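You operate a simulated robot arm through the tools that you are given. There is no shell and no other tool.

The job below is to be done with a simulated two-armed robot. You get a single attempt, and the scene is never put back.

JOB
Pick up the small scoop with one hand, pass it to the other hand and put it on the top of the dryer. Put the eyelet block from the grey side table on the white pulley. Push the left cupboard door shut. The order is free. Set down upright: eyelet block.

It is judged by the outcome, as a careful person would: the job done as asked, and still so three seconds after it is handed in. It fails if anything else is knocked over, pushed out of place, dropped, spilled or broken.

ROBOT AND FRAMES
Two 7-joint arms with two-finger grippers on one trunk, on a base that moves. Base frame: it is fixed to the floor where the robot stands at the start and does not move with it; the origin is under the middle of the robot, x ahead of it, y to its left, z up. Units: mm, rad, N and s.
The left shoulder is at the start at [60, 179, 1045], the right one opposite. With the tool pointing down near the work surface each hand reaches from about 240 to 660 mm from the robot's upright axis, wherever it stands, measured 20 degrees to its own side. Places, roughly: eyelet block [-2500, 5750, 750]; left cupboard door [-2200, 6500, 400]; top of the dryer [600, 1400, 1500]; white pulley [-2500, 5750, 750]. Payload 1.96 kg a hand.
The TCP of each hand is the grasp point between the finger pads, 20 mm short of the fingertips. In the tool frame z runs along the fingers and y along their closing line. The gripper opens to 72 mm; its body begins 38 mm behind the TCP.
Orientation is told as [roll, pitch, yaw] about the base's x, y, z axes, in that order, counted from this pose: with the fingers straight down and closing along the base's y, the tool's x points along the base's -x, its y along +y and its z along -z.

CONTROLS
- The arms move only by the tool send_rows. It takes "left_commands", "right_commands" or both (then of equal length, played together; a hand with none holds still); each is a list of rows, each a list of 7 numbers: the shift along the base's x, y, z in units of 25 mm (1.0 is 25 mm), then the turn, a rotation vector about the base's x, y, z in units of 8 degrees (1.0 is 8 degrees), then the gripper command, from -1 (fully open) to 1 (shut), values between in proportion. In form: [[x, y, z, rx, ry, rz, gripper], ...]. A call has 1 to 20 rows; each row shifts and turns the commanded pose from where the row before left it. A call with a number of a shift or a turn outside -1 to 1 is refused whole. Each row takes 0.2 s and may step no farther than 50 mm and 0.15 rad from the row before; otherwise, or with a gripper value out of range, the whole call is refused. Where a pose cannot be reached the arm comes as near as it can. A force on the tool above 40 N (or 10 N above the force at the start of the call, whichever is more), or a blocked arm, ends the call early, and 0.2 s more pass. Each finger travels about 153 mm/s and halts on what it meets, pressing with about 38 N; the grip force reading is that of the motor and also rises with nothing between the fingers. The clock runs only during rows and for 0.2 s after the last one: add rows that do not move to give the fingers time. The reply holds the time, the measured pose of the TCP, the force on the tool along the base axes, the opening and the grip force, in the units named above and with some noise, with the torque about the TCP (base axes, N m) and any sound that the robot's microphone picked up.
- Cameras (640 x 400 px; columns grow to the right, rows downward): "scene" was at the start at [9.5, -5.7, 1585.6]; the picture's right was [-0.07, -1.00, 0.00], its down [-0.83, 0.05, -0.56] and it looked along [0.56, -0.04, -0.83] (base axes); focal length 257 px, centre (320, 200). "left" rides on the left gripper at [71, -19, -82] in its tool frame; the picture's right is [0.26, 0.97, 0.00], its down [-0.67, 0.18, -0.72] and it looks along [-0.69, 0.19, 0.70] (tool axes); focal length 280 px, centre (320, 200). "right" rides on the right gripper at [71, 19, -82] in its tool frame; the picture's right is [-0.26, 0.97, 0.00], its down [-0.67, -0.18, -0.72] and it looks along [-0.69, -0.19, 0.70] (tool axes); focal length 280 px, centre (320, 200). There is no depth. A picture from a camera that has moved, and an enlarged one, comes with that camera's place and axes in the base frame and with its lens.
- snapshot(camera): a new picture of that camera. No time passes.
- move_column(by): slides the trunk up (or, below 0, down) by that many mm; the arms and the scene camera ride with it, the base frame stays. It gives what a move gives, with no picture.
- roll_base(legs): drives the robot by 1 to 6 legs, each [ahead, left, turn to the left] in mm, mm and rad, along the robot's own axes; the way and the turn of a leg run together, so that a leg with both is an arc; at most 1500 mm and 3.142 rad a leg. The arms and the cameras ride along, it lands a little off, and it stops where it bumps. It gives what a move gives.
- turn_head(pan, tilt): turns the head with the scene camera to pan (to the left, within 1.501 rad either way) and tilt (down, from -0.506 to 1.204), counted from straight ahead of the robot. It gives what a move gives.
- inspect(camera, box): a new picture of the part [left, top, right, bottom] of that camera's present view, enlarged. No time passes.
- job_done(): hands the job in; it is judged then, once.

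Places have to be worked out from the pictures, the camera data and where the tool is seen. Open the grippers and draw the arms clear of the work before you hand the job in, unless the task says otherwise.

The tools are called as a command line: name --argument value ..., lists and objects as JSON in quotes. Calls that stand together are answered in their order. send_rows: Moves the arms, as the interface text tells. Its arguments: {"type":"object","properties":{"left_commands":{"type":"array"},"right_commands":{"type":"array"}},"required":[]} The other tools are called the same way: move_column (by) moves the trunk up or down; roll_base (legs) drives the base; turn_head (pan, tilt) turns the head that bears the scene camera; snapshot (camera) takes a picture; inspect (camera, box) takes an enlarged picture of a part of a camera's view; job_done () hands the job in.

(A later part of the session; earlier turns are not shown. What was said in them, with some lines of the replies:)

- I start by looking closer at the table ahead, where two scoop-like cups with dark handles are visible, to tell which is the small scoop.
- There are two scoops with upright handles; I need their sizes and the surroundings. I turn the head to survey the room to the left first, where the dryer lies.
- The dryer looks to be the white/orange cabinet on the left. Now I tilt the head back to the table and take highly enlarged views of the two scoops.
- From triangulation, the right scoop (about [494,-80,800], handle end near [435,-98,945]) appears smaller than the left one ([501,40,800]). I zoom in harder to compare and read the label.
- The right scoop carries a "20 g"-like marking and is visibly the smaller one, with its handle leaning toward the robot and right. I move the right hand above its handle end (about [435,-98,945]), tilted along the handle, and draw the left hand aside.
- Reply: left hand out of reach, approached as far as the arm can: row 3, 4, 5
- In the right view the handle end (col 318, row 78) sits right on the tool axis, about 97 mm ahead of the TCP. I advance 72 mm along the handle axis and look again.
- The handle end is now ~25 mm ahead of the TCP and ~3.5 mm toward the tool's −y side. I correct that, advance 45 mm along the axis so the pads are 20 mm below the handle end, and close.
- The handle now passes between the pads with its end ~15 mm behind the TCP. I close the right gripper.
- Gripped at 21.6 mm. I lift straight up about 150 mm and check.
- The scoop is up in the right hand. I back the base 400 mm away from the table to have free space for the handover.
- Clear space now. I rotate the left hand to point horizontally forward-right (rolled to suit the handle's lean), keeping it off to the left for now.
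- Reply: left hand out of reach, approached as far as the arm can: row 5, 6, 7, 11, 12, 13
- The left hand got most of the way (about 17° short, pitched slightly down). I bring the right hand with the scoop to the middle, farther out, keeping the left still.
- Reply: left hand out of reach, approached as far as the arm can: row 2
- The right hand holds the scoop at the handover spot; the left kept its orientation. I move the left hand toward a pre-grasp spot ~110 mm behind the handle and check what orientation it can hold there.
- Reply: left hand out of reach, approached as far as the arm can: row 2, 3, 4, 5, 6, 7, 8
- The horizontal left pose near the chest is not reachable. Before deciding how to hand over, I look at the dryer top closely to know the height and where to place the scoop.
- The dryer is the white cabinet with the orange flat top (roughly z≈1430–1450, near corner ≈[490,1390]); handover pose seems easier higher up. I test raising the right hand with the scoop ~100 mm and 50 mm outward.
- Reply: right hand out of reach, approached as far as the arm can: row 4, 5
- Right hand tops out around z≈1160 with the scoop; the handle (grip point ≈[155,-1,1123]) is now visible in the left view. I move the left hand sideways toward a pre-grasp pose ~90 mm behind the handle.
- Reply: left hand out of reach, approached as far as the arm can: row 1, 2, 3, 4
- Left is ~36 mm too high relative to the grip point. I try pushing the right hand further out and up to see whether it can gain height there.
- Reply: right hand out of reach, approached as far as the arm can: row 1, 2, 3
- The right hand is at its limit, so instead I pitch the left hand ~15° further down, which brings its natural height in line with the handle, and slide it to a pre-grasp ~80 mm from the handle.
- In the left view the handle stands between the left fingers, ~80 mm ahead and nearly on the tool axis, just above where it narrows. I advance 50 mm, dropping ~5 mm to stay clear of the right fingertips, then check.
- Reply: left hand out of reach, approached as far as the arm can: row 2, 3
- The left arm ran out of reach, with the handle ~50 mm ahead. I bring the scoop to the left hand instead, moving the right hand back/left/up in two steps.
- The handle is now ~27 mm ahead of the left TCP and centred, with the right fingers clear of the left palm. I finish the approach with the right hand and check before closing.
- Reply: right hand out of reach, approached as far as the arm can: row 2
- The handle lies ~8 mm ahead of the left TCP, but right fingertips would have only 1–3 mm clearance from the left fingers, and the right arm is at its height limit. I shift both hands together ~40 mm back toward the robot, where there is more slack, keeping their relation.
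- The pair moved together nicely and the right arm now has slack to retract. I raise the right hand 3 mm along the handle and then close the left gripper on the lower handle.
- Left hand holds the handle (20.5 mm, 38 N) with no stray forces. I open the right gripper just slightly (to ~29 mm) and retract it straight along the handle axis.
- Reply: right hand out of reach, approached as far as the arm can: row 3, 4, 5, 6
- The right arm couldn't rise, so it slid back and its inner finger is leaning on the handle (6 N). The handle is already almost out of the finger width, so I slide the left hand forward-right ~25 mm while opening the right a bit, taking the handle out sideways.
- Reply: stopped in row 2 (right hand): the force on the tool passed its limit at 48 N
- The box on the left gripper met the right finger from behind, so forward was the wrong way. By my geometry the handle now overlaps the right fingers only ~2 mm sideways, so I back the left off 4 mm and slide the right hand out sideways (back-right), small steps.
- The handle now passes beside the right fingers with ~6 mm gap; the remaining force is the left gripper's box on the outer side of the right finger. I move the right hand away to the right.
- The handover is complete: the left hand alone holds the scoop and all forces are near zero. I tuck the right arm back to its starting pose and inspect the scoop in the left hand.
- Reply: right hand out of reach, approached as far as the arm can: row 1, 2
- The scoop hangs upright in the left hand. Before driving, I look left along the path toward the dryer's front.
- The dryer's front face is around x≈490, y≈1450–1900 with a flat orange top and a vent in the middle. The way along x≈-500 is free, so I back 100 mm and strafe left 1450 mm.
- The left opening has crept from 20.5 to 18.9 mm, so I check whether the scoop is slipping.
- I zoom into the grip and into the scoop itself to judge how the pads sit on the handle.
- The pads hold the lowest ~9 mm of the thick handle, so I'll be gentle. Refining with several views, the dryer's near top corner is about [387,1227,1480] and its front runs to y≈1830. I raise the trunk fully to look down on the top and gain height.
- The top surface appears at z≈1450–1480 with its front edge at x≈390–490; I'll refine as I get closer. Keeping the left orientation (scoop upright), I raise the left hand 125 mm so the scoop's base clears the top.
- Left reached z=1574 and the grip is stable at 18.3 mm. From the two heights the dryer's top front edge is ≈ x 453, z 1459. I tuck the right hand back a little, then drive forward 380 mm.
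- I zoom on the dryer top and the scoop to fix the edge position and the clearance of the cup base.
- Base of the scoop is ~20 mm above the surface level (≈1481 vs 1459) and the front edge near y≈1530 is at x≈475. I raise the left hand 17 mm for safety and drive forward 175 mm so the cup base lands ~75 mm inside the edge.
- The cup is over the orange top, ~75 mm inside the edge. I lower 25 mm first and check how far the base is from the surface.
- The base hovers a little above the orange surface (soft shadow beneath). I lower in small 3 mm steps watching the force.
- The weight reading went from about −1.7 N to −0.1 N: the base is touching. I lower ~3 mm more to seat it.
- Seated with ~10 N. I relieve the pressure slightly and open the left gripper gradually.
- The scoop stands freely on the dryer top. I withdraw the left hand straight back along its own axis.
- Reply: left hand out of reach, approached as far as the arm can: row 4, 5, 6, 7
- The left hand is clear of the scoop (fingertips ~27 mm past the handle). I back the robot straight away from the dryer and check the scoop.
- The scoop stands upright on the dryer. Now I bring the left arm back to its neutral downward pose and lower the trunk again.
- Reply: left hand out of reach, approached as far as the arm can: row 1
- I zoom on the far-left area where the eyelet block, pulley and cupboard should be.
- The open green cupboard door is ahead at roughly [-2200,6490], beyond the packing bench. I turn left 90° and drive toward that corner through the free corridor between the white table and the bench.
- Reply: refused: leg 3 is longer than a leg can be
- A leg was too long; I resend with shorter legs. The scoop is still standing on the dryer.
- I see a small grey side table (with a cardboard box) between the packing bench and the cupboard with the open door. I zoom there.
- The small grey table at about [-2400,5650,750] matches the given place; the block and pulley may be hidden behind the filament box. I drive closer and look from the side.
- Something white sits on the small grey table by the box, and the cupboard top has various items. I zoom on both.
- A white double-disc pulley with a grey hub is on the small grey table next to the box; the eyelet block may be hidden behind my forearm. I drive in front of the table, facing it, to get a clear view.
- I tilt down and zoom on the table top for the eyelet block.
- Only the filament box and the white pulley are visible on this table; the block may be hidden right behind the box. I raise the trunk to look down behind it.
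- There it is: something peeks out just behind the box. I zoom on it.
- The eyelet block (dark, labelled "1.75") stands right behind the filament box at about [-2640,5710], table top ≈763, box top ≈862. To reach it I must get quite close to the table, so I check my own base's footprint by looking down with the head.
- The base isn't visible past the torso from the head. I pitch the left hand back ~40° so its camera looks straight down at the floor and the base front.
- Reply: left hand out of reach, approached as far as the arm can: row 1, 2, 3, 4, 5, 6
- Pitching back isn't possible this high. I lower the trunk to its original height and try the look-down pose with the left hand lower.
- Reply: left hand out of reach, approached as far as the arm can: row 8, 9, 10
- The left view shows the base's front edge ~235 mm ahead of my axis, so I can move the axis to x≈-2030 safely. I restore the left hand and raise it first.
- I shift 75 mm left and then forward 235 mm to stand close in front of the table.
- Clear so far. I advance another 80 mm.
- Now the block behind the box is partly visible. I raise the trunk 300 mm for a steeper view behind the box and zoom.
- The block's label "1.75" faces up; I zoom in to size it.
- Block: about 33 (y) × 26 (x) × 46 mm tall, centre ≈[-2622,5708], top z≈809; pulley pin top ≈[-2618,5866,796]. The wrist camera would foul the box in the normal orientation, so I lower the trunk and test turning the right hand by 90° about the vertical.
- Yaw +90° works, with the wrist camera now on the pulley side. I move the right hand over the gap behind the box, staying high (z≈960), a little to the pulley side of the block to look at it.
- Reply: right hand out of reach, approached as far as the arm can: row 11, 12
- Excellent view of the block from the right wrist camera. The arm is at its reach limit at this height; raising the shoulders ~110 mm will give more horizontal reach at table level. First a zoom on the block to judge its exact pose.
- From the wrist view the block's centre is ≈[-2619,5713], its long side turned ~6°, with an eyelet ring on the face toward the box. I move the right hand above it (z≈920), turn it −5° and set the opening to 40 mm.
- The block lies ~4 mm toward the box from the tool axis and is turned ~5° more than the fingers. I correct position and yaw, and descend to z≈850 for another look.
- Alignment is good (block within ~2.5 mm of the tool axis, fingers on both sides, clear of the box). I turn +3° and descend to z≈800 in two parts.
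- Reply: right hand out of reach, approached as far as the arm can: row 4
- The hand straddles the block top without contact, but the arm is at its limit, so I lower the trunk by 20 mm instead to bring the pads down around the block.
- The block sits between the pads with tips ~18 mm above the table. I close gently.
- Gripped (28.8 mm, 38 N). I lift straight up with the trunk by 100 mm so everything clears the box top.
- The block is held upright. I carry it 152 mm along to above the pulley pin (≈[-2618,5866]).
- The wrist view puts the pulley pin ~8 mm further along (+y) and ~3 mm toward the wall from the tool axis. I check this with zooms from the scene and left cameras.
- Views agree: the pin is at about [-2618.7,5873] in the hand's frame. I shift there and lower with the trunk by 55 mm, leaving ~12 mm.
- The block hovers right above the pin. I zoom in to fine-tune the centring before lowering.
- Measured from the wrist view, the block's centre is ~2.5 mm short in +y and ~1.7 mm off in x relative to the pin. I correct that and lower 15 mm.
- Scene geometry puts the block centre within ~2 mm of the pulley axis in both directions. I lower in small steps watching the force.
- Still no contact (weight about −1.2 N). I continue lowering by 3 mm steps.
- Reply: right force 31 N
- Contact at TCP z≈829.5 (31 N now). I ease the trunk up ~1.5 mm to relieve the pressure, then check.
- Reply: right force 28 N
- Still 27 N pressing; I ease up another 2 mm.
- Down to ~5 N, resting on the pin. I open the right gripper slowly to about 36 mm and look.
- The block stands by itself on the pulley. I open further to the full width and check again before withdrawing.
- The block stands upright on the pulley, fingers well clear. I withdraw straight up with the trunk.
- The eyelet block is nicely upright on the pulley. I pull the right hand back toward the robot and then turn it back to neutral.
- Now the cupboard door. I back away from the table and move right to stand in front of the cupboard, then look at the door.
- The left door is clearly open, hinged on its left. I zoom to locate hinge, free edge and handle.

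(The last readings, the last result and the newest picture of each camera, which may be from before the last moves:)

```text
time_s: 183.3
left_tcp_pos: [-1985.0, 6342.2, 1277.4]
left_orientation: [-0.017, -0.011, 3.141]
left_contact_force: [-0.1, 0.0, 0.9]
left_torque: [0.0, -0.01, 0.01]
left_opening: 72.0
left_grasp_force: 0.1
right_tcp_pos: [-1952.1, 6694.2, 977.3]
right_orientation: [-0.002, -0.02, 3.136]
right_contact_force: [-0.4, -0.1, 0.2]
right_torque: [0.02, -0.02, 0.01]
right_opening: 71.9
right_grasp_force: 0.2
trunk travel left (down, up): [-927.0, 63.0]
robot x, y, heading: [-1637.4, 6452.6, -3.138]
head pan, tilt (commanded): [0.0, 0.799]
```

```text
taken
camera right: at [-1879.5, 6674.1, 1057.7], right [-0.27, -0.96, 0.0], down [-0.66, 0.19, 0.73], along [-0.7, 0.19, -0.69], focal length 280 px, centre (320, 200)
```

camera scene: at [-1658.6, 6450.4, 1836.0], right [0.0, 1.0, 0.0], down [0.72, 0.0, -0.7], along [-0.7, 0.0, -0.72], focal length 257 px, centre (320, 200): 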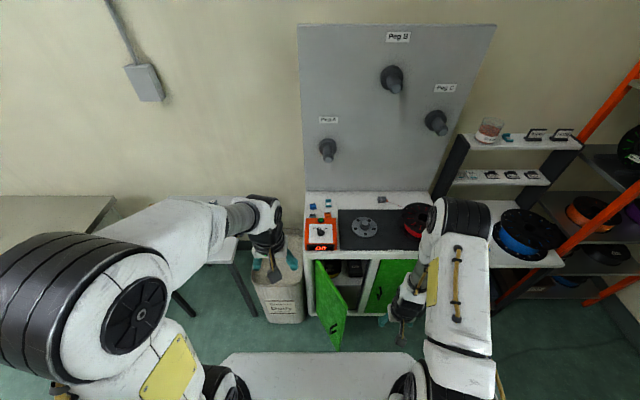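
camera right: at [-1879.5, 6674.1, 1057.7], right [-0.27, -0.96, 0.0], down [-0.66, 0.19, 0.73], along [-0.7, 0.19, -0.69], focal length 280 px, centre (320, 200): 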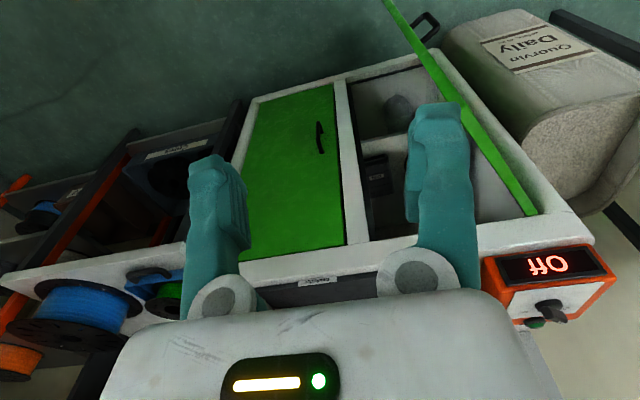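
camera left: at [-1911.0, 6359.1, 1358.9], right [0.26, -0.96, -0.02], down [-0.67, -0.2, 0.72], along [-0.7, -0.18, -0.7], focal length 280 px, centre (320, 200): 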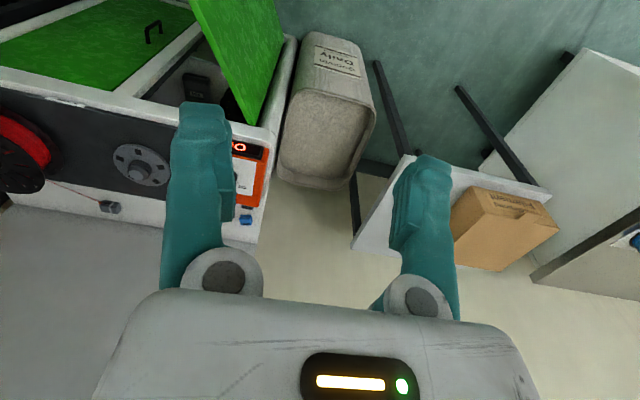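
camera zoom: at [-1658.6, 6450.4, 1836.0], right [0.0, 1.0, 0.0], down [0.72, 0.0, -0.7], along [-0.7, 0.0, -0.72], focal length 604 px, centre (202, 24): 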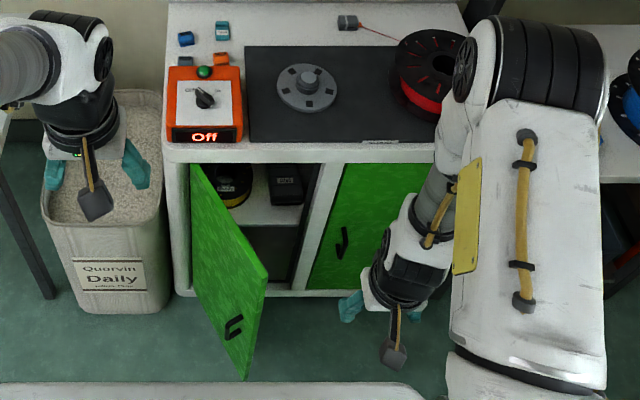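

Door geometry: hinge ≈[-2299,6440], free edge ≈[-2087,6562] (open ~60°), z 80–773, handle near z≈395. I'll push its outer face at z≈640 with closed right fingers along an arc. First I move 60 mm forward and lower the trunk.

roll_base --legs '[[60, 0, 0]]'

move_column --by -250

snapshot --camera "scene"

```text
time_s: 184.3
left_tcp_pos: [-2038.3, 6342.0, 1279.7]
left_orientation: [-0.018, -0.015, 3.142]
left_contact_force: [-0.2, -0.5, 0.1]
left_torque: [0.01, 0.03, -0.02]
left_opening: 72.1
left_grasp_force: 0.0
right_tcp_pos: [-2007.3, 6694.0, 979.6]
right_orientation: [-0.003, -0.025, 3.136]
right_contact_force: [1.1, 0.5, 0.1]
right_torque: [0.03, 0.05, -0.02]
right_opening: 71.8
right_grasp_force: 0.0
trunk travel left (down, up): [-927.0, 63.0]
robot x, y, heading: [-1698.9, 6448.6, -3.143]
head pan, tilt (commanded): [0.0, 0.799]
```

```text
time_s: 186.9
left_tcp_pos: [-2044.4, 6341.4, 1027.3]
left_orientation: [-0.016, -0.009, 3.141]
left_contact_force: [0.3, -0.7, -0.5]
left_torque: [-0.04, 0.03, -0.03]
left_opening: 72.2
left_grasp_force: 0.0
right_tcp_pos: [-2010.9, 6694.3, 726.8]
right_orientation: [-0.003, -0.018, 3.136]
right_contact_force: [0.0, -0.2, -0.3]
right_torque: [0.02, 0.01, -0.01]
right_opening: 71.8
right_grasp_force: 0.0
trunk travel left (down, up): [-677.0, 313.0]
robot x, y, heading: [-1698.3, 6448.7, -3.137]
head pan, tilt (commanded): [0.0, 0.799]
```

```text
taken
camera scene: at [-1718.2, 6450.5, 1586.0], right [0.0, 1.0, 0.0], down [0.72, 0.0, -0.7], along [-0.7, 0.0, -0.72], focal length 257 px, centre (320, 200)
```

scene: 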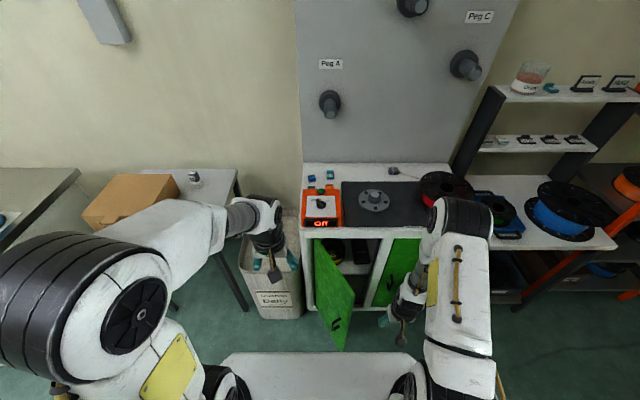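

I raise the right hand above the door-top level, then carry it over to the outer (left) side of the door, closing the fingers on the way.

send_rows --right_commands '[[0, 0, 1, 0, 0, 0, -0.5], [0, 0, 1, 0, 0, 0, 0.5], [0, 0, 1, 0, 0, 0, 1], [0, 0, 1, 0, 0, 0, 1], [0, 0, 1, 0, 0, 0, 1], [0, -0.95, 0.2, 0, 0, 0, 1], [0, -0.95, 0, 0, 0, 0, 1], [-0.2, -0.95, 0, 0, 0, 0, 1], [-0.2, -0.95, 0, 0, 0, 0, 1], [-0.3, -0.95, 0, 0, 0, 0, 1], [-0.3, -0.95, 0, 0, 0, 0, 1], [-0.3, -0.95, 0, 0, 0, 0, 1], [-0.3, -0.95, 0, 0, 0, 0, 1], [-0.3, -0.95, 0, 0, 0, 0, 1], [-0.3, -0.95, 0, 0, 0, 0, 1], [0, 0, 0, 0, 0, 0, 1]]'

snapshot --camera "right"

snapshot --camera "scene"

```text
time_s: 190.3
left_tcp_pos: [-2045.2, 6341.7, 1027.1]
left_orientation: [-0.017, -0.007, 3.142]
left_contact_force: [0.2, 0.5, 0.8]
left_torque: [0.0, 0.01, 0.03]
left_opening: 71.9
left_grasp_force: 0.1
right_tcp_pos: [-2066.4, 6454.9, 859.2]
right_orientation: [0.0, -0.018, 3.135]
right_contact_force: [-0.5, 0.2, -0.5]
right_torque: [-0.01, 0.02, 0.01]
right_opening: 0.3
right_grasp_force: 29.5
trunk travel left (down, up): [-677.0, 313.0]
robot x, y, heading: [-1694.8, 6450.1, -3.135]
head pan, tilt (commanded): [0.0, 0.799]
```

```text
taken
camera right: at [-1994.2, 6436.1, 939.3], right [-0.27, -0.96, 0.0], down [-0.66, 0.19, 0.73], along [-0.7, 0.19, -0.69], focal length 280 px, centre (320, 200)
```

right: 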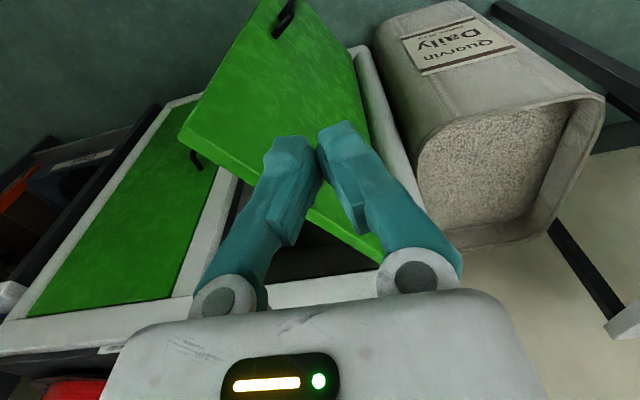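

```text
taken
camera scene: at [-1718.3, 6451.0, 1586.0], right [0.0, 1.0, 0.0], down [0.72, 0.0, -0.7], along [-0.7, 0.0, -0.72], focal length 257 px, centre (320, 200)
```

scene: 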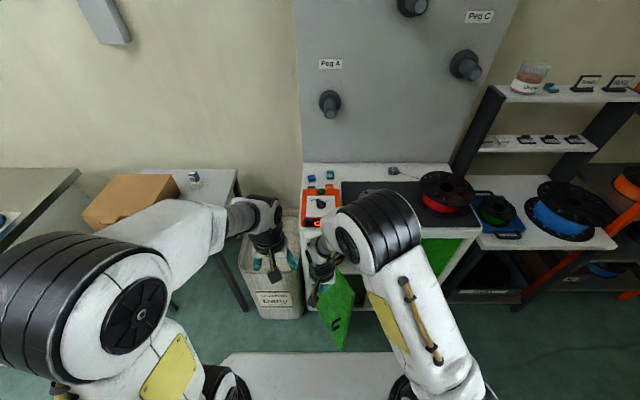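

The hand is over the outer side, ~100 mm from the door face. I descend to z≈645 while pitching the fingers 45° forward.

send_rows --right_commands '[[0, 0, -0.95, 0, 0.62, 0, 1], [0, 0, -0.95, 0, 0.62, 0, 1], [0, 0, -0.95, 0, 0.62, 0, 1], [0, 0, -0.95, 0, 0.62, 0, 1], [0, 0, -0.95, 0, 0.62, 0, 1], [0, 0, -0.95, 0, 0.62, 0, 1], [0, 0, -0.95, 0, 0.62, 0, 1], [0, 0, -0.95, 0, 0.62, 0, 1], [0, 0, -0.95, 0, 0.62, 0, 1], [0, 0, 0, 0, 0, 0, 1]]'

snapshot --camera "right"

inspect --camera "scene" --box '[260, 170, 460, 370]'

```text
time_s: 192.5
left_tcp_pos: [-2044.9, 6341.2, 1029.2]
left_orientation: [-0.017, -0.008, 3.141]
left_contact_force: [-0.2, 0.8, -0.3]
left_torque: [-0.01, -0.01, -0.01]
left_opening: 72.0
left_grasp_force: 0.1
right_tcp_pos: [-2065.9, 6456.9, 642.5]
right_orientation: [0.004, -0.799, 3.133]
right_contact_force: [0.2, -0.3, 0.1]
right_torque: [-0.04, 0.02, 0.02]
right_opening: 0.0
right_grasp_force: 29.3
trunk travel left (down, up): [-677.0, 313.0]
robot x, y, heading: [-1695.9, 6451.3, -3.139]
head pan, tilt (commanded): [0.0, 0.799]
```

```text
taken
camera right: at [-1958.1, 6436.8, 648.5], right [-0.19, -0.96, 0.19], down [0.04, 0.19, 0.98], along [-0.98, 0.19, 0.01], focal length 280 px, centre (320, 200)
```

right: 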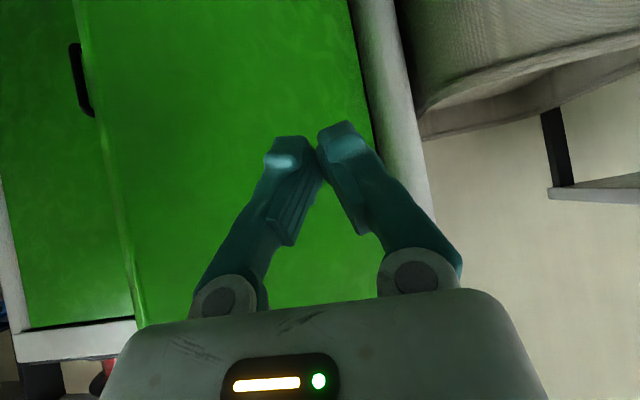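

```text
2.00 times, centred on (360, 270) of scene
camera zoom: at [-1718.3, 6450.2, 1586.0], right [0.0, 1.0, 0.0], down [0.72, 0.0, -0.7], along [-0.7, 0.0, -0.72], focal length 513 px, centre (240, 60)
```

zoom: 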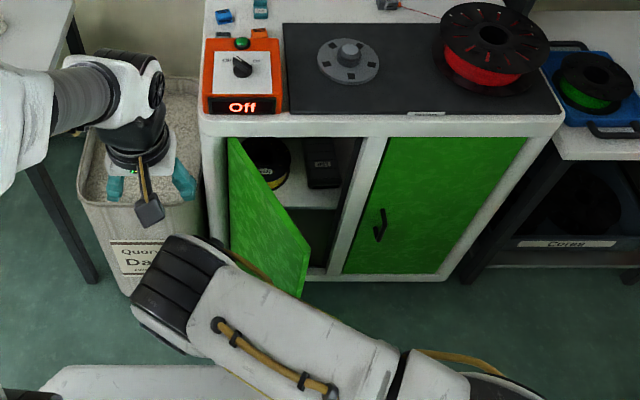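

Fingers are beside the door's outer face near its free edge. I start pushing along the first part of the arc.

send_rows --right_commands '[[-0.76, 0.72, 0, 0, 0, 0, 1], [-0.6, 0.8, 0, 0, 0, 0, 1], [-0.44, 1.0, 0, 0, 0, 0, 1], [-0.36, 0.8, 0, 0, 0, 0, 1], [-0.44, 0.72, 0, 0, 0, 0, 1], [-0.44, 0.6, 0, 0, 0, 0, 1], [0, 0, 0, 0, 0, 0, 1]]'

snapshot --camera "right"

snapshot --camera "scene"

```text
time_s: 194.1
left_tcp_pos: [-2044.0, 6341.2, 1028.5]
left_orientation: [-0.017, -0.007, 3.14]
left_contact_force: [-0.5, 0.4, 0.5]
left_torque: [0.01, -0.01, 0.0]
left_opening: 71.8
left_grasp_force: 0.1
right_tcp_pos: [-2141.6, 6572.6, 643.2]
right_orientation: [0.005, -0.797, 3.135]
right_contact_force: [-0.1, -0.9, 0.0]
right_torque: [0.04, 0.04, 0.02]
right_opening: 0.1
right_grasp_force: 29.6
trunk travel left (down, up): [-677.0, 313.0]
robot x, y, heading: [-1698.5, 6451.8, -3.14]
head pan, tilt (commanded): [0.0, 0.799]
```

```text
taken
camera right: at [-2034.2, 6552.7, 649.0], right [-0.19, -0.96, 0.19], down [0.04, 0.19, 0.98], along [-0.98, 0.19, 0.01], focal length 280 px, centre (320, 200)
```

right: 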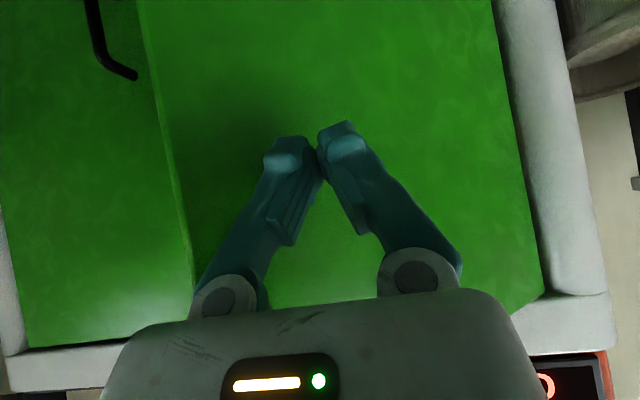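

```text
taken
camera scene: at [-1718.1, 6450.0, 1586.0], right [0.0, 1.0, 0.0], down [0.72, 0.0, -0.7], along [-0.7, 0.0, -0.72], focal length 257 px, centre (320, 200)
```

scene: 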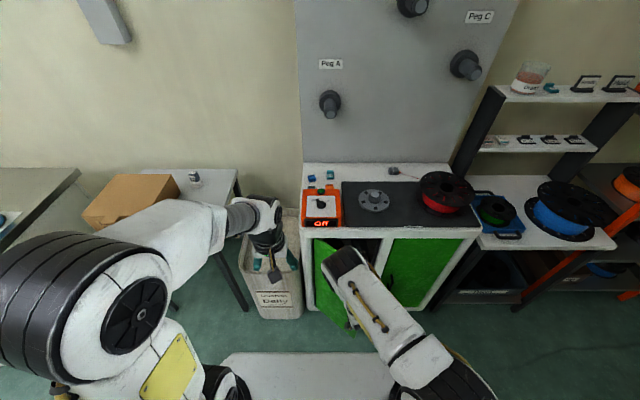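

The door is swinging with hardly any force. I continue along the arc to the closed position.

send_rows --right_commands '[[-0.6, 0.64, 0, 0, 0, 0, 1], [-0.6, 0.52, 0, 0, 0, 0, 1], [-0.72, 0.48, 0, 0, 0, 0, 1], [-0.76, 0.44, 0, 0, 0, 0, 1], [-0.76, 0.32, 0, 0, 0, 0, 1], [-0.76, 0.24, 0, 0, 0, 0, 1], [0, 0, 0, 0, 0, 0, 1]]'

snapshot --camera "right"

inspect --camera "scene" --box '[280, 190, 460, 360]'

```text
time_s: 195.7
left_tcp_pos: [-2044.6, 6342.5, 1028.2]
left_orientation: [-0.019, -0.009, 3.14]
left_contact_force: [0.5, 0.7, 0.3]
left_torque: [0.02, 0.01, 0.0]
left_opening: 72.1
left_grasp_force: 0.0
right_tcp_pos: [-2246.7, 6637.6, 643.5]
right_orientation: [0.005, -0.798, 3.132]
right_contact_force: [0.2, 0.1, 0.4]
right_torque: [0.01, -0.01, 0.0]
right_opening: 0.0
right_grasp_force: 29.4
trunk travel left (down, up): [-677.0, 313.0]
robot x, y, heading: [-1694.8, 6451.7, -3.141]
head pan, tilt (commanded): [0.0, 0.799]
```

```text
taken
camera right: at [-2139.7, 6619.4, 649.5], right [-0.19, -0.96, 0.19], down [0.04, 0.19, 0.98], along [-0.98, 0.19, 0.0], focal length 280 px, centre (320, 200)
```

right: 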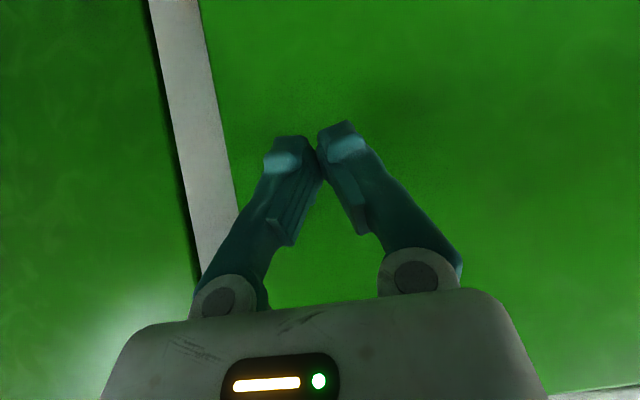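

```text
2.35 times, centred on (370, 275) of scene
camera zoom: at [-1718.2, 6450.2, 1586.0], right [0.0, 1.0, 0.0], down [0.72, 0.0, -0.7], along [-0.7, 0.0, -0.72], focal length 604 px, centre (202, 24)
```

zoom: 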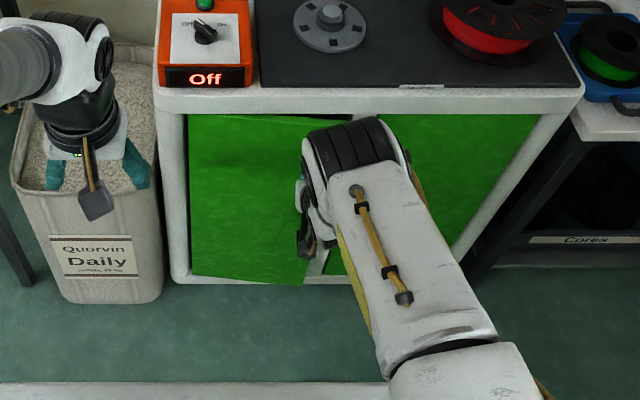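

Almost shut. I push the remaining bit toward the closed plane in smaller steps.

send_rows --right_commands '[[-0.5, 0.1, 0, 0, 0, 0, 1], [-0.5, 0.05, 0, 0, 0, 0, 1], [-0.3, 0, 0, 0, 0, 0, 1], [-0.3, 0, 0, 0, 0, 0, 1], [0, 0, 0, 0, 0, 0, 1]]'

snapshot --camera "right"

inspect --camera "scene" --box '[280, 190, 460, 360]'

```text
time_s: 196.9
left_tcp_pos: [-2044.2, 6341.0, 1027.8]
left_orientation: [-0.019, -0.009, 3.141]
left_contact_force: [0.8, -1.1, -0.5]
left_torque: [0.01, 0.02, 0.01]
left_opening: 72.1
left_grasp_force: 0.0
right_tcp_pos: [-2286.9, 6640.9, 641.3]
right_orientation: [0.006, -0.799, 3.132]
right_contact_force: [-0.1, -0.7, -0.9]
right_torque: [0.01, -0.04, 0.0]
right_opening: 0.0
right_grasp_force: 29.5
trunk travel left (down, up): [-677.0, 313.0]
robot x, y, heading: [-1693.0, 6448.3, -3.137]
head pan, tilt (commanded): [0.0, 0.799]
```

```text
taken
camera right: at [-2179.0, 6622.2, 648.3], right [-0.19, -0.96, 0.19], down [0.04, 0.19, 0.98], along [-0.98, 0.19, 0.01], focal length 280 px, centre (320, 200)
```

right: 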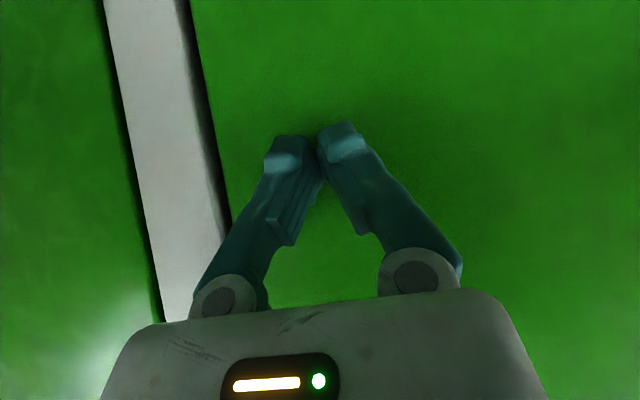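

```text
2.35 times, centred on (370, 275) of scene
camera zoom: at [-1718.4, 6450.5, 1586.0], right [0.0, 1.0, 0.0], down [0.72, 0.0, -0.7], along [-0.7, 0.0, -0.72], focal length 604 px, centre (202, 24)
```

zoom: 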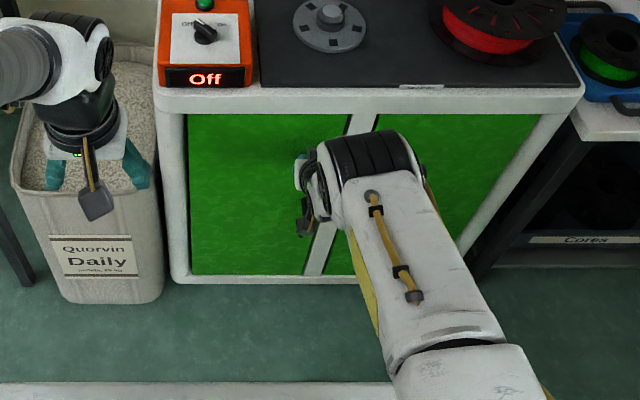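

It looks flush, but there's no resistance yet. I push gently further until I feel the stop.

send_rows --right_commands '[[-0.2, 0, 0, 0, 0, 0, 1], [-0.2, 0, 0, 0, 0, 0, 1], [0, 0, 0, 0, 0, 0, 1]]'

snapshot --camera "right"

```text
time_s: 197.5
left_tcp_pos: [-2042.5, 6341.3, 1029.7]
left_orientation: [-0.017, -0.009, 3.14]
left_contact_force: [0.2, 0.5, -0.4]
left_torque: [0.0, -0.01, 0.03]
left_opening: 71.8
left_grasp_force: 0.0
right_tcp_pos: [-2287.5, 6642.2, 639.4]
right_orientation: [0.005, -0.78, 3.132]
right_contact_force: [21.1, -0.7, 10.3]
right_torque: [-0.05, 0.15, 0.16]
right_opening: 0.2
right_grasp_force: 30.1
trunk travel left (down, up): [-677.0, 313.0]
robot x, y, heading: [-1693.4, 6452.2, -3.143]
head pan, tilt (commanded): [0.0, 0.799]
stopped in row 3 (right hand): the force on the tool passed its limit at 42 N (the readings are from after the stop); the commanded pose is now the measured one
```

```text
taken
camera right: at [-2179.3, 6622.4, 646.0], right [-0.19, -0.96, 0.19], down [0.03, 0.19, 0.98], along [-0.98, 0.19, -0.01], focal length 280 px, centre (320, 200)
```

right: 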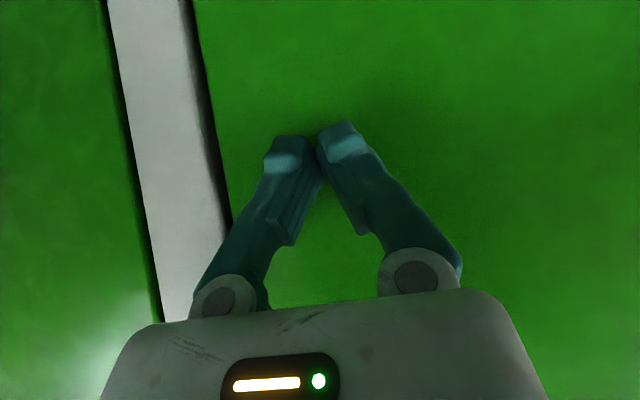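

The door met its stop (force rose to 42 N): it's shut. I retreat the hand and check that it stays closed.

send_rows --right_commands '[[0.3, 0, 0, 0, 0, 0, 1], [0.8, 0, 0, 0, 0, 0, 1], [1, 0, 0, 0, 0, 0, 1], [1, 0, 0, 0, 0, 0, 1], [1, 0, 0, 0, 0, 0, 1], [1, 0, 0, 0, 0, 0, 1], [1, 0, 0, 0, 0, 0, 1], [1, 0, 0, 0, 0, 0, 0], [0, 0, 0, 0, 0, 0, -1]]'

snapshot --camera "right"

inspect --camera "scene" --box '[280, 190, 460, 360]'

```text
time_s: 199.5
left_tcp_pos: [-2044.3, 6341.3, 1027.8]
left_orientation: [-0.017, -0.008, 3.139]
left_contact_force: [0.7, -0.2, 0.4]
left_torque: [0.02, 0.0, 0.0]
left_opening: 71.9
left_grasp_force: 0.0
right_tcp_pos: [-2113.3, 6642.2, 638.2]
right_orientation: [0.006, -0.784, 3.131]
right_contact_force: [-0.3, -0.5, 0.1]
right_torque: [0.02, 0.02, 0.01]
right_opening: 72.0
right_grasp_force: 0.0
trunk travel left (down, up): [-677.0, 313.0]
robot x, y, heading: [-1694.6, 6451.0, -3.151]
head pan, tilt (commanded): [0.0, 0.799]
```

```text
taken
camera right: at [-2005.3, 6623.1, 645.9], right [-0.19, -0.96, 0.19], down [0.03, 0.19, 0.98], along [-0.98, 0.19, -0.01], focal length 280 px, centre (320, 200)
```

right: 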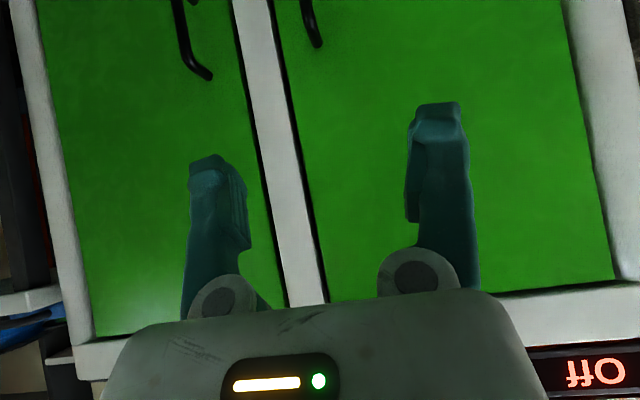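

```text
2.35 times, centred on (370, 275) of scene
camera zoom: at [-1717.9, 6450.4, 1586.0], right [0.0, 1.0, 0.0], down [0.72, 0.0, -0.7], along [-0.7, 0.0, -0.72], focal length 604 px, centre (202, 24)
```

zoom: 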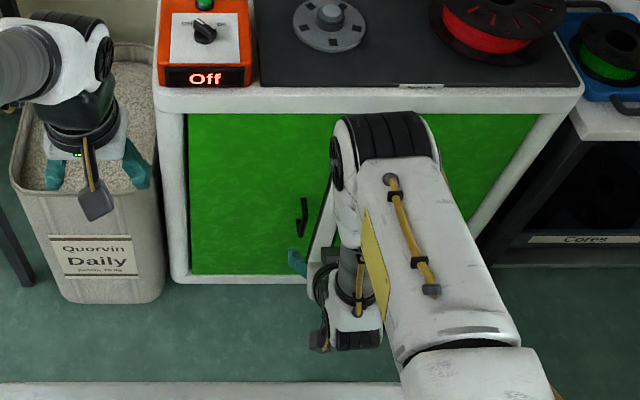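

The left door is flush shut like the right one. I back off, bring the right hand to neutral, and take a last look at everything.

roll_base --legs '[[-350, 0, 0]]'

send_rows --right_commands '[[0, 0.2, 0.9, 0, -0.62, 0, -1], [0, 0.2, 0.9, 0, -0.62, 0, -1], [0, 0.2, 0.9, 0, -0.62, 0, -1], [0, 0.2, 0.9, 0, -0.62, 0, -1], [0, 0.2, 0.9, 0, -0.62, 0, -1], [0, 0.2, 0.9, 0, -0.62, 0, -1], [0, 0, 0.9, 0, -0.62, 0, -1], [0, 0, 0.9, 0, -0.62, 0, -1], [0, 0, 0.9, 0, -0.62, 0, -1], [0, 0, 0, 0, 0, 0, -1]]'

turn_head --pan 0.3 --tilt 0.6

snapshot --camera "scene"

```text
time_s: 201.7
left_tcp_pos: [-1699.2, 6343.7, 1028.0]
left_orientation: [-0.018, -0.008, 3.132]
left_contact_force: [0.3, 0.1, 0.3]
left_torque: [0.0, -0.02, 0.03]
left_opening: 71.9
left_grasp_force: 0.1
right_tcp_pos: [-1765.1, 6646.1, 638.1]
right_orientation: [0.006, -0.781, 3.123]
right_contact_force: [-0.3, 0.1, 0.1]
right_torque: [-0.02, -0.02, 0.0]
right_opening: 71.9
right_grasp_force: 0.0
trunk travel left (down, up): [-677.0, 313.0]
robot x, y, heading: [-1352.7, 6451.5, 3.131]
head pan, tilt (commanded): [0.0, 0.799]
```

```text
time_s: 203.9
left_tcp_pos: [-1699.4, 6343.8, 1028.7]
left_orientation: [-0.018, -0.009, 3.131]
left_contact_force: [0.6, -0.5, -0.4]
left_torque: [0.03, 0.01, -0.03]
left_opening: 71.9
left_grasp_force: 0.0
right_tcp_pos: [-1766.3, 6675.1, 842.2]
right_orientation: [-0.008, -0.005, 3.127]
right_contact_force: [-0.1, 0.2, 0.2]
right_torque: [0.0, 0.03, 0.01]
right_opening: 71.8
right_grasp_force: 0.1
trunk travel left (down, up): [-677.0, 313.0]
robot x, y, heading: [-1349.5, 6447.6, 3.133]
head pan, tilt (commanded): [0.0, 0.799]
```

```text
time_s: 204.7
left_tcp_pos: [-1699.4, 6343.0, 1027.6]
left_orientation: [-0.018, -0.008, 3.132]
left_contact_force: [-0.9, -0.2, 0.0]
left_torque: [-0.01, 0.03, 0.02]
left_opening: 72.2
left_grasp_force: 0.1
right_tcp_pos: [-1765.4, 6676.8, 841.6]
right_orientation: [-0.009, -0.005, 3.128]
right_contact_force: [0.7, 0.8, -0.2]
right_torque: [0.01, -0.01, 0.01]
right_opening: 71.8
right_grasp_force: 0.0
trunk travel left (down, up): [-677.0, 313.0]
robot x, y, heading: [-1347.3, 6446.0, 3.13]
head pan, tilt (commanded): [0.3, 0.6]
```

```text
taken
camera scene: at [-1376.4, 6423.2, 1602.8], right [-0.29, 0.96, 0.0], down [0.54, 0.16, -0.82], along [-0.79, -0.24, -0.57], focal length 257 px, centre (320, 200)
```

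scene: 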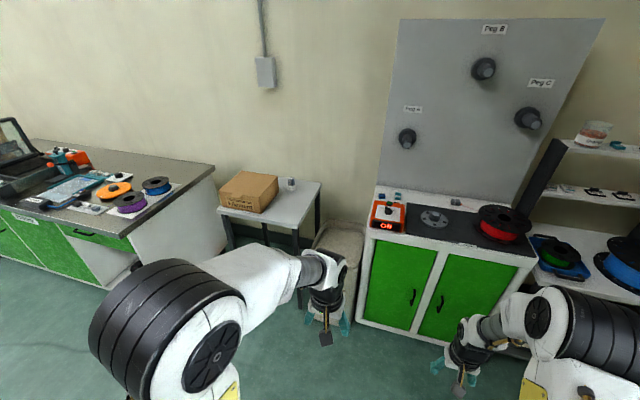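

I zoom in for a final check of the block on the pulley, the shut door, and (with the head turned) the scoop on the dryer.

inspect --camera "scene" --box '[210, 150, 340, 250]'

inspect --camera "scene" --box '[350, 180, 550, 350]'

turn_head --pan 1.5 --tilt 0.2

snapshot --camera "scene"

```text
4.00 times, centred on (275, 200) of scene
camera zoom: at [-1376.4, 6423.2, 1602.8], right [-0.29, 0.96, 0.0], down [0.54, 0.16, -0.82], along [-0.79, -0.24, -0.57], focal length 1027 px, centre (500, 200)
```

zoom: 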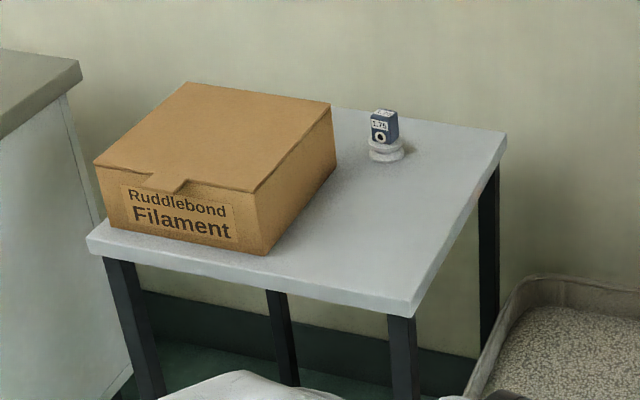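

```text
2.35 times, centred on (450, 265) of scene
camera zoom: at [-1376.4, 6423.2, 1602.8], right [-0.29, 0.96, 0.0], down [0.54, 0.16, -0.82], along [-0.79, -0.24, -0.57], focal length 604 px, centre (14, 47)
```

zoom: 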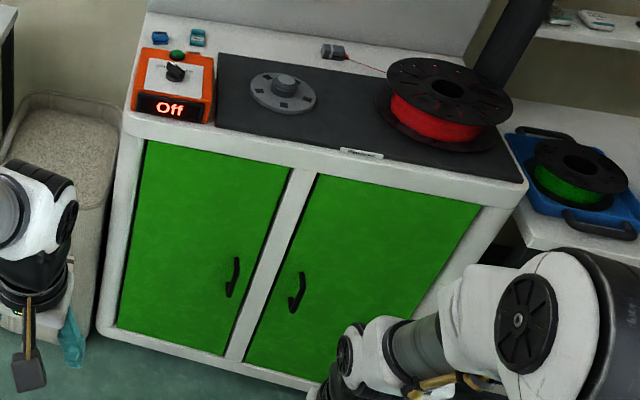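

```text
time_s: 206.1
left_tcp_pos: [-1699.1, 6343.8, 1028.0]
left_orientation: [-0.016, -0.01, 3.13]
left_contact_force: [-0.3, 0.4, -0.4]
left_torque: [0.02, 0.02, -0.04]
left_opening: 72.0
left_grasp_force: 0.0
right_tcp_pos: [-1766.4, 6676.8, 840.6]
right_orientation: [-0.009, -0.004, 3.129]
right_contact_force: [0.2, -0.4, -0.1]
right_torque: [-0.04, 0.02, -0.03]
right_opening: 71.8
right_grasp_force: 0.1
trunk travel left (down, up): [-677.0, 313.0]
robot x, y, heading: [-1351.2, 6450.3, 3.13]
head pan, tilt (commanded): [1.499, 0.201]
```

```text
taken
camera scene: at [-1299.3, 6355.6, 1639.6], right [-1.0, 0.08, 0.0], down [0.02, 0.2, -0.98], along [-0.08, -0.98, -0.2], focal length 257 px, centre (320, 200)
```

scene: 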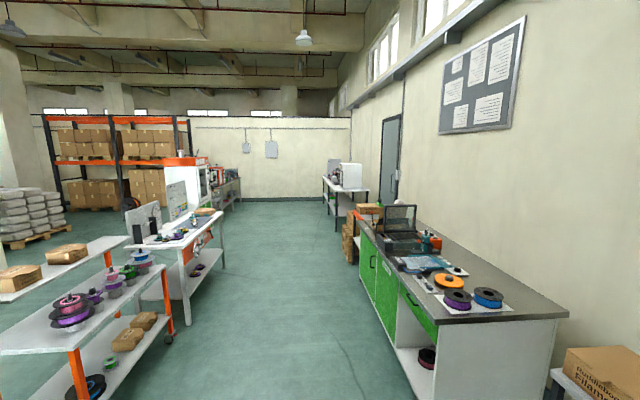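

The block stands upright on the pulley and the door is flush. I zoom toward the dryer to confirm the scoop is still standing there.

inspect --camera "scene" --box '[150, 135, 230, 185]'

inspect --camera "scene" --box '[175, 145, 205, 164]'

```text
8.00 times, centred on (190, 160) of scene
camera zoom: at [-1299.3, 6355.6, 1639.6], right [-1.0, 0.08, 0.0], down [0.02, 0.2, -0.98], along [-0.08, -0.98, -0.2], focal length 2053 px, centre (1360, 520)
```

zoom: 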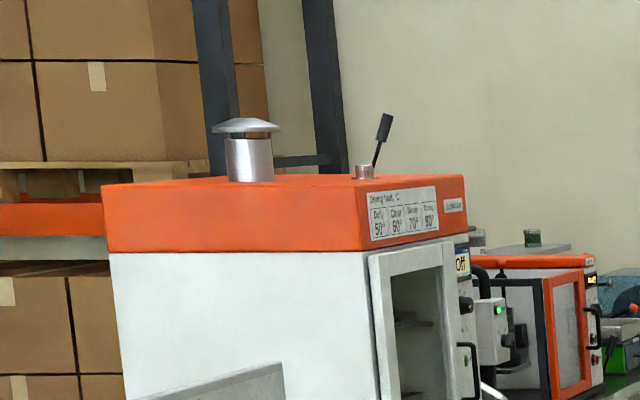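

```text
16.00 times, centred on (190, 154) of scene
camera zoom: at [-1299.3, 6355.6, 1639.6], right [-1.0, 0.08, 0.0], down [0.02, 0.2, -0.98], along [-0.08, -0.98, -0.2], focal length 4107 px, centre (2400, 928)
```

zoom: 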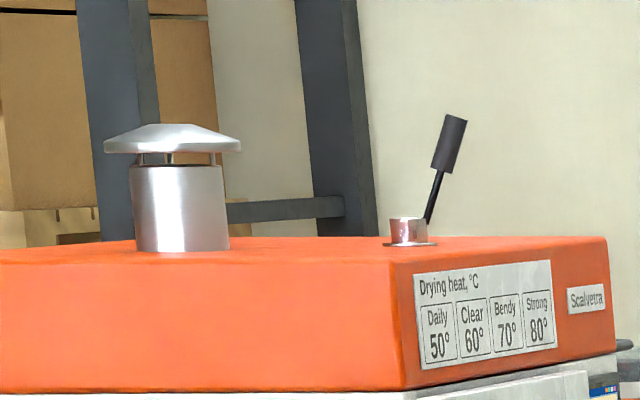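

All three parts are as asked: the small scoop stands on the dryer, the eyelet block stands upright on the white pulley, and the left cupboard door is shut. Both grippers are open and clear, so I hand the job in.

job_done

```text
The job is handed in.
```

I finished all three parts and handed the job in; no verdict has come back yet. In my last zoomed pictures before handing in, each one looked right.

- **Scoop:** I picked the small scoop up with the right hand, passed it to the left hand in mid-air and stood it on the orange top of the dryer. During the handover the left gripper briefly pressed on a right finger and tripped the force limit once, but nothing was dropped.
- **Eyelet block:** It was behind the filament box on the grey side table. I lifted it out and stood it upright on the white pulley's centre pin without touching the box.
- **Cupboard door:** I pushed the left door shut until it met its stop. It stayed shut, flush with the right door, after I drew the hand back.

I took the right-hand scoop as the small one because it measured smaller than the other and carried what looked like a "20 g" marking. I saw nothing knocked over, spilled or moved out of place. Both grippers are open and clear of the work.
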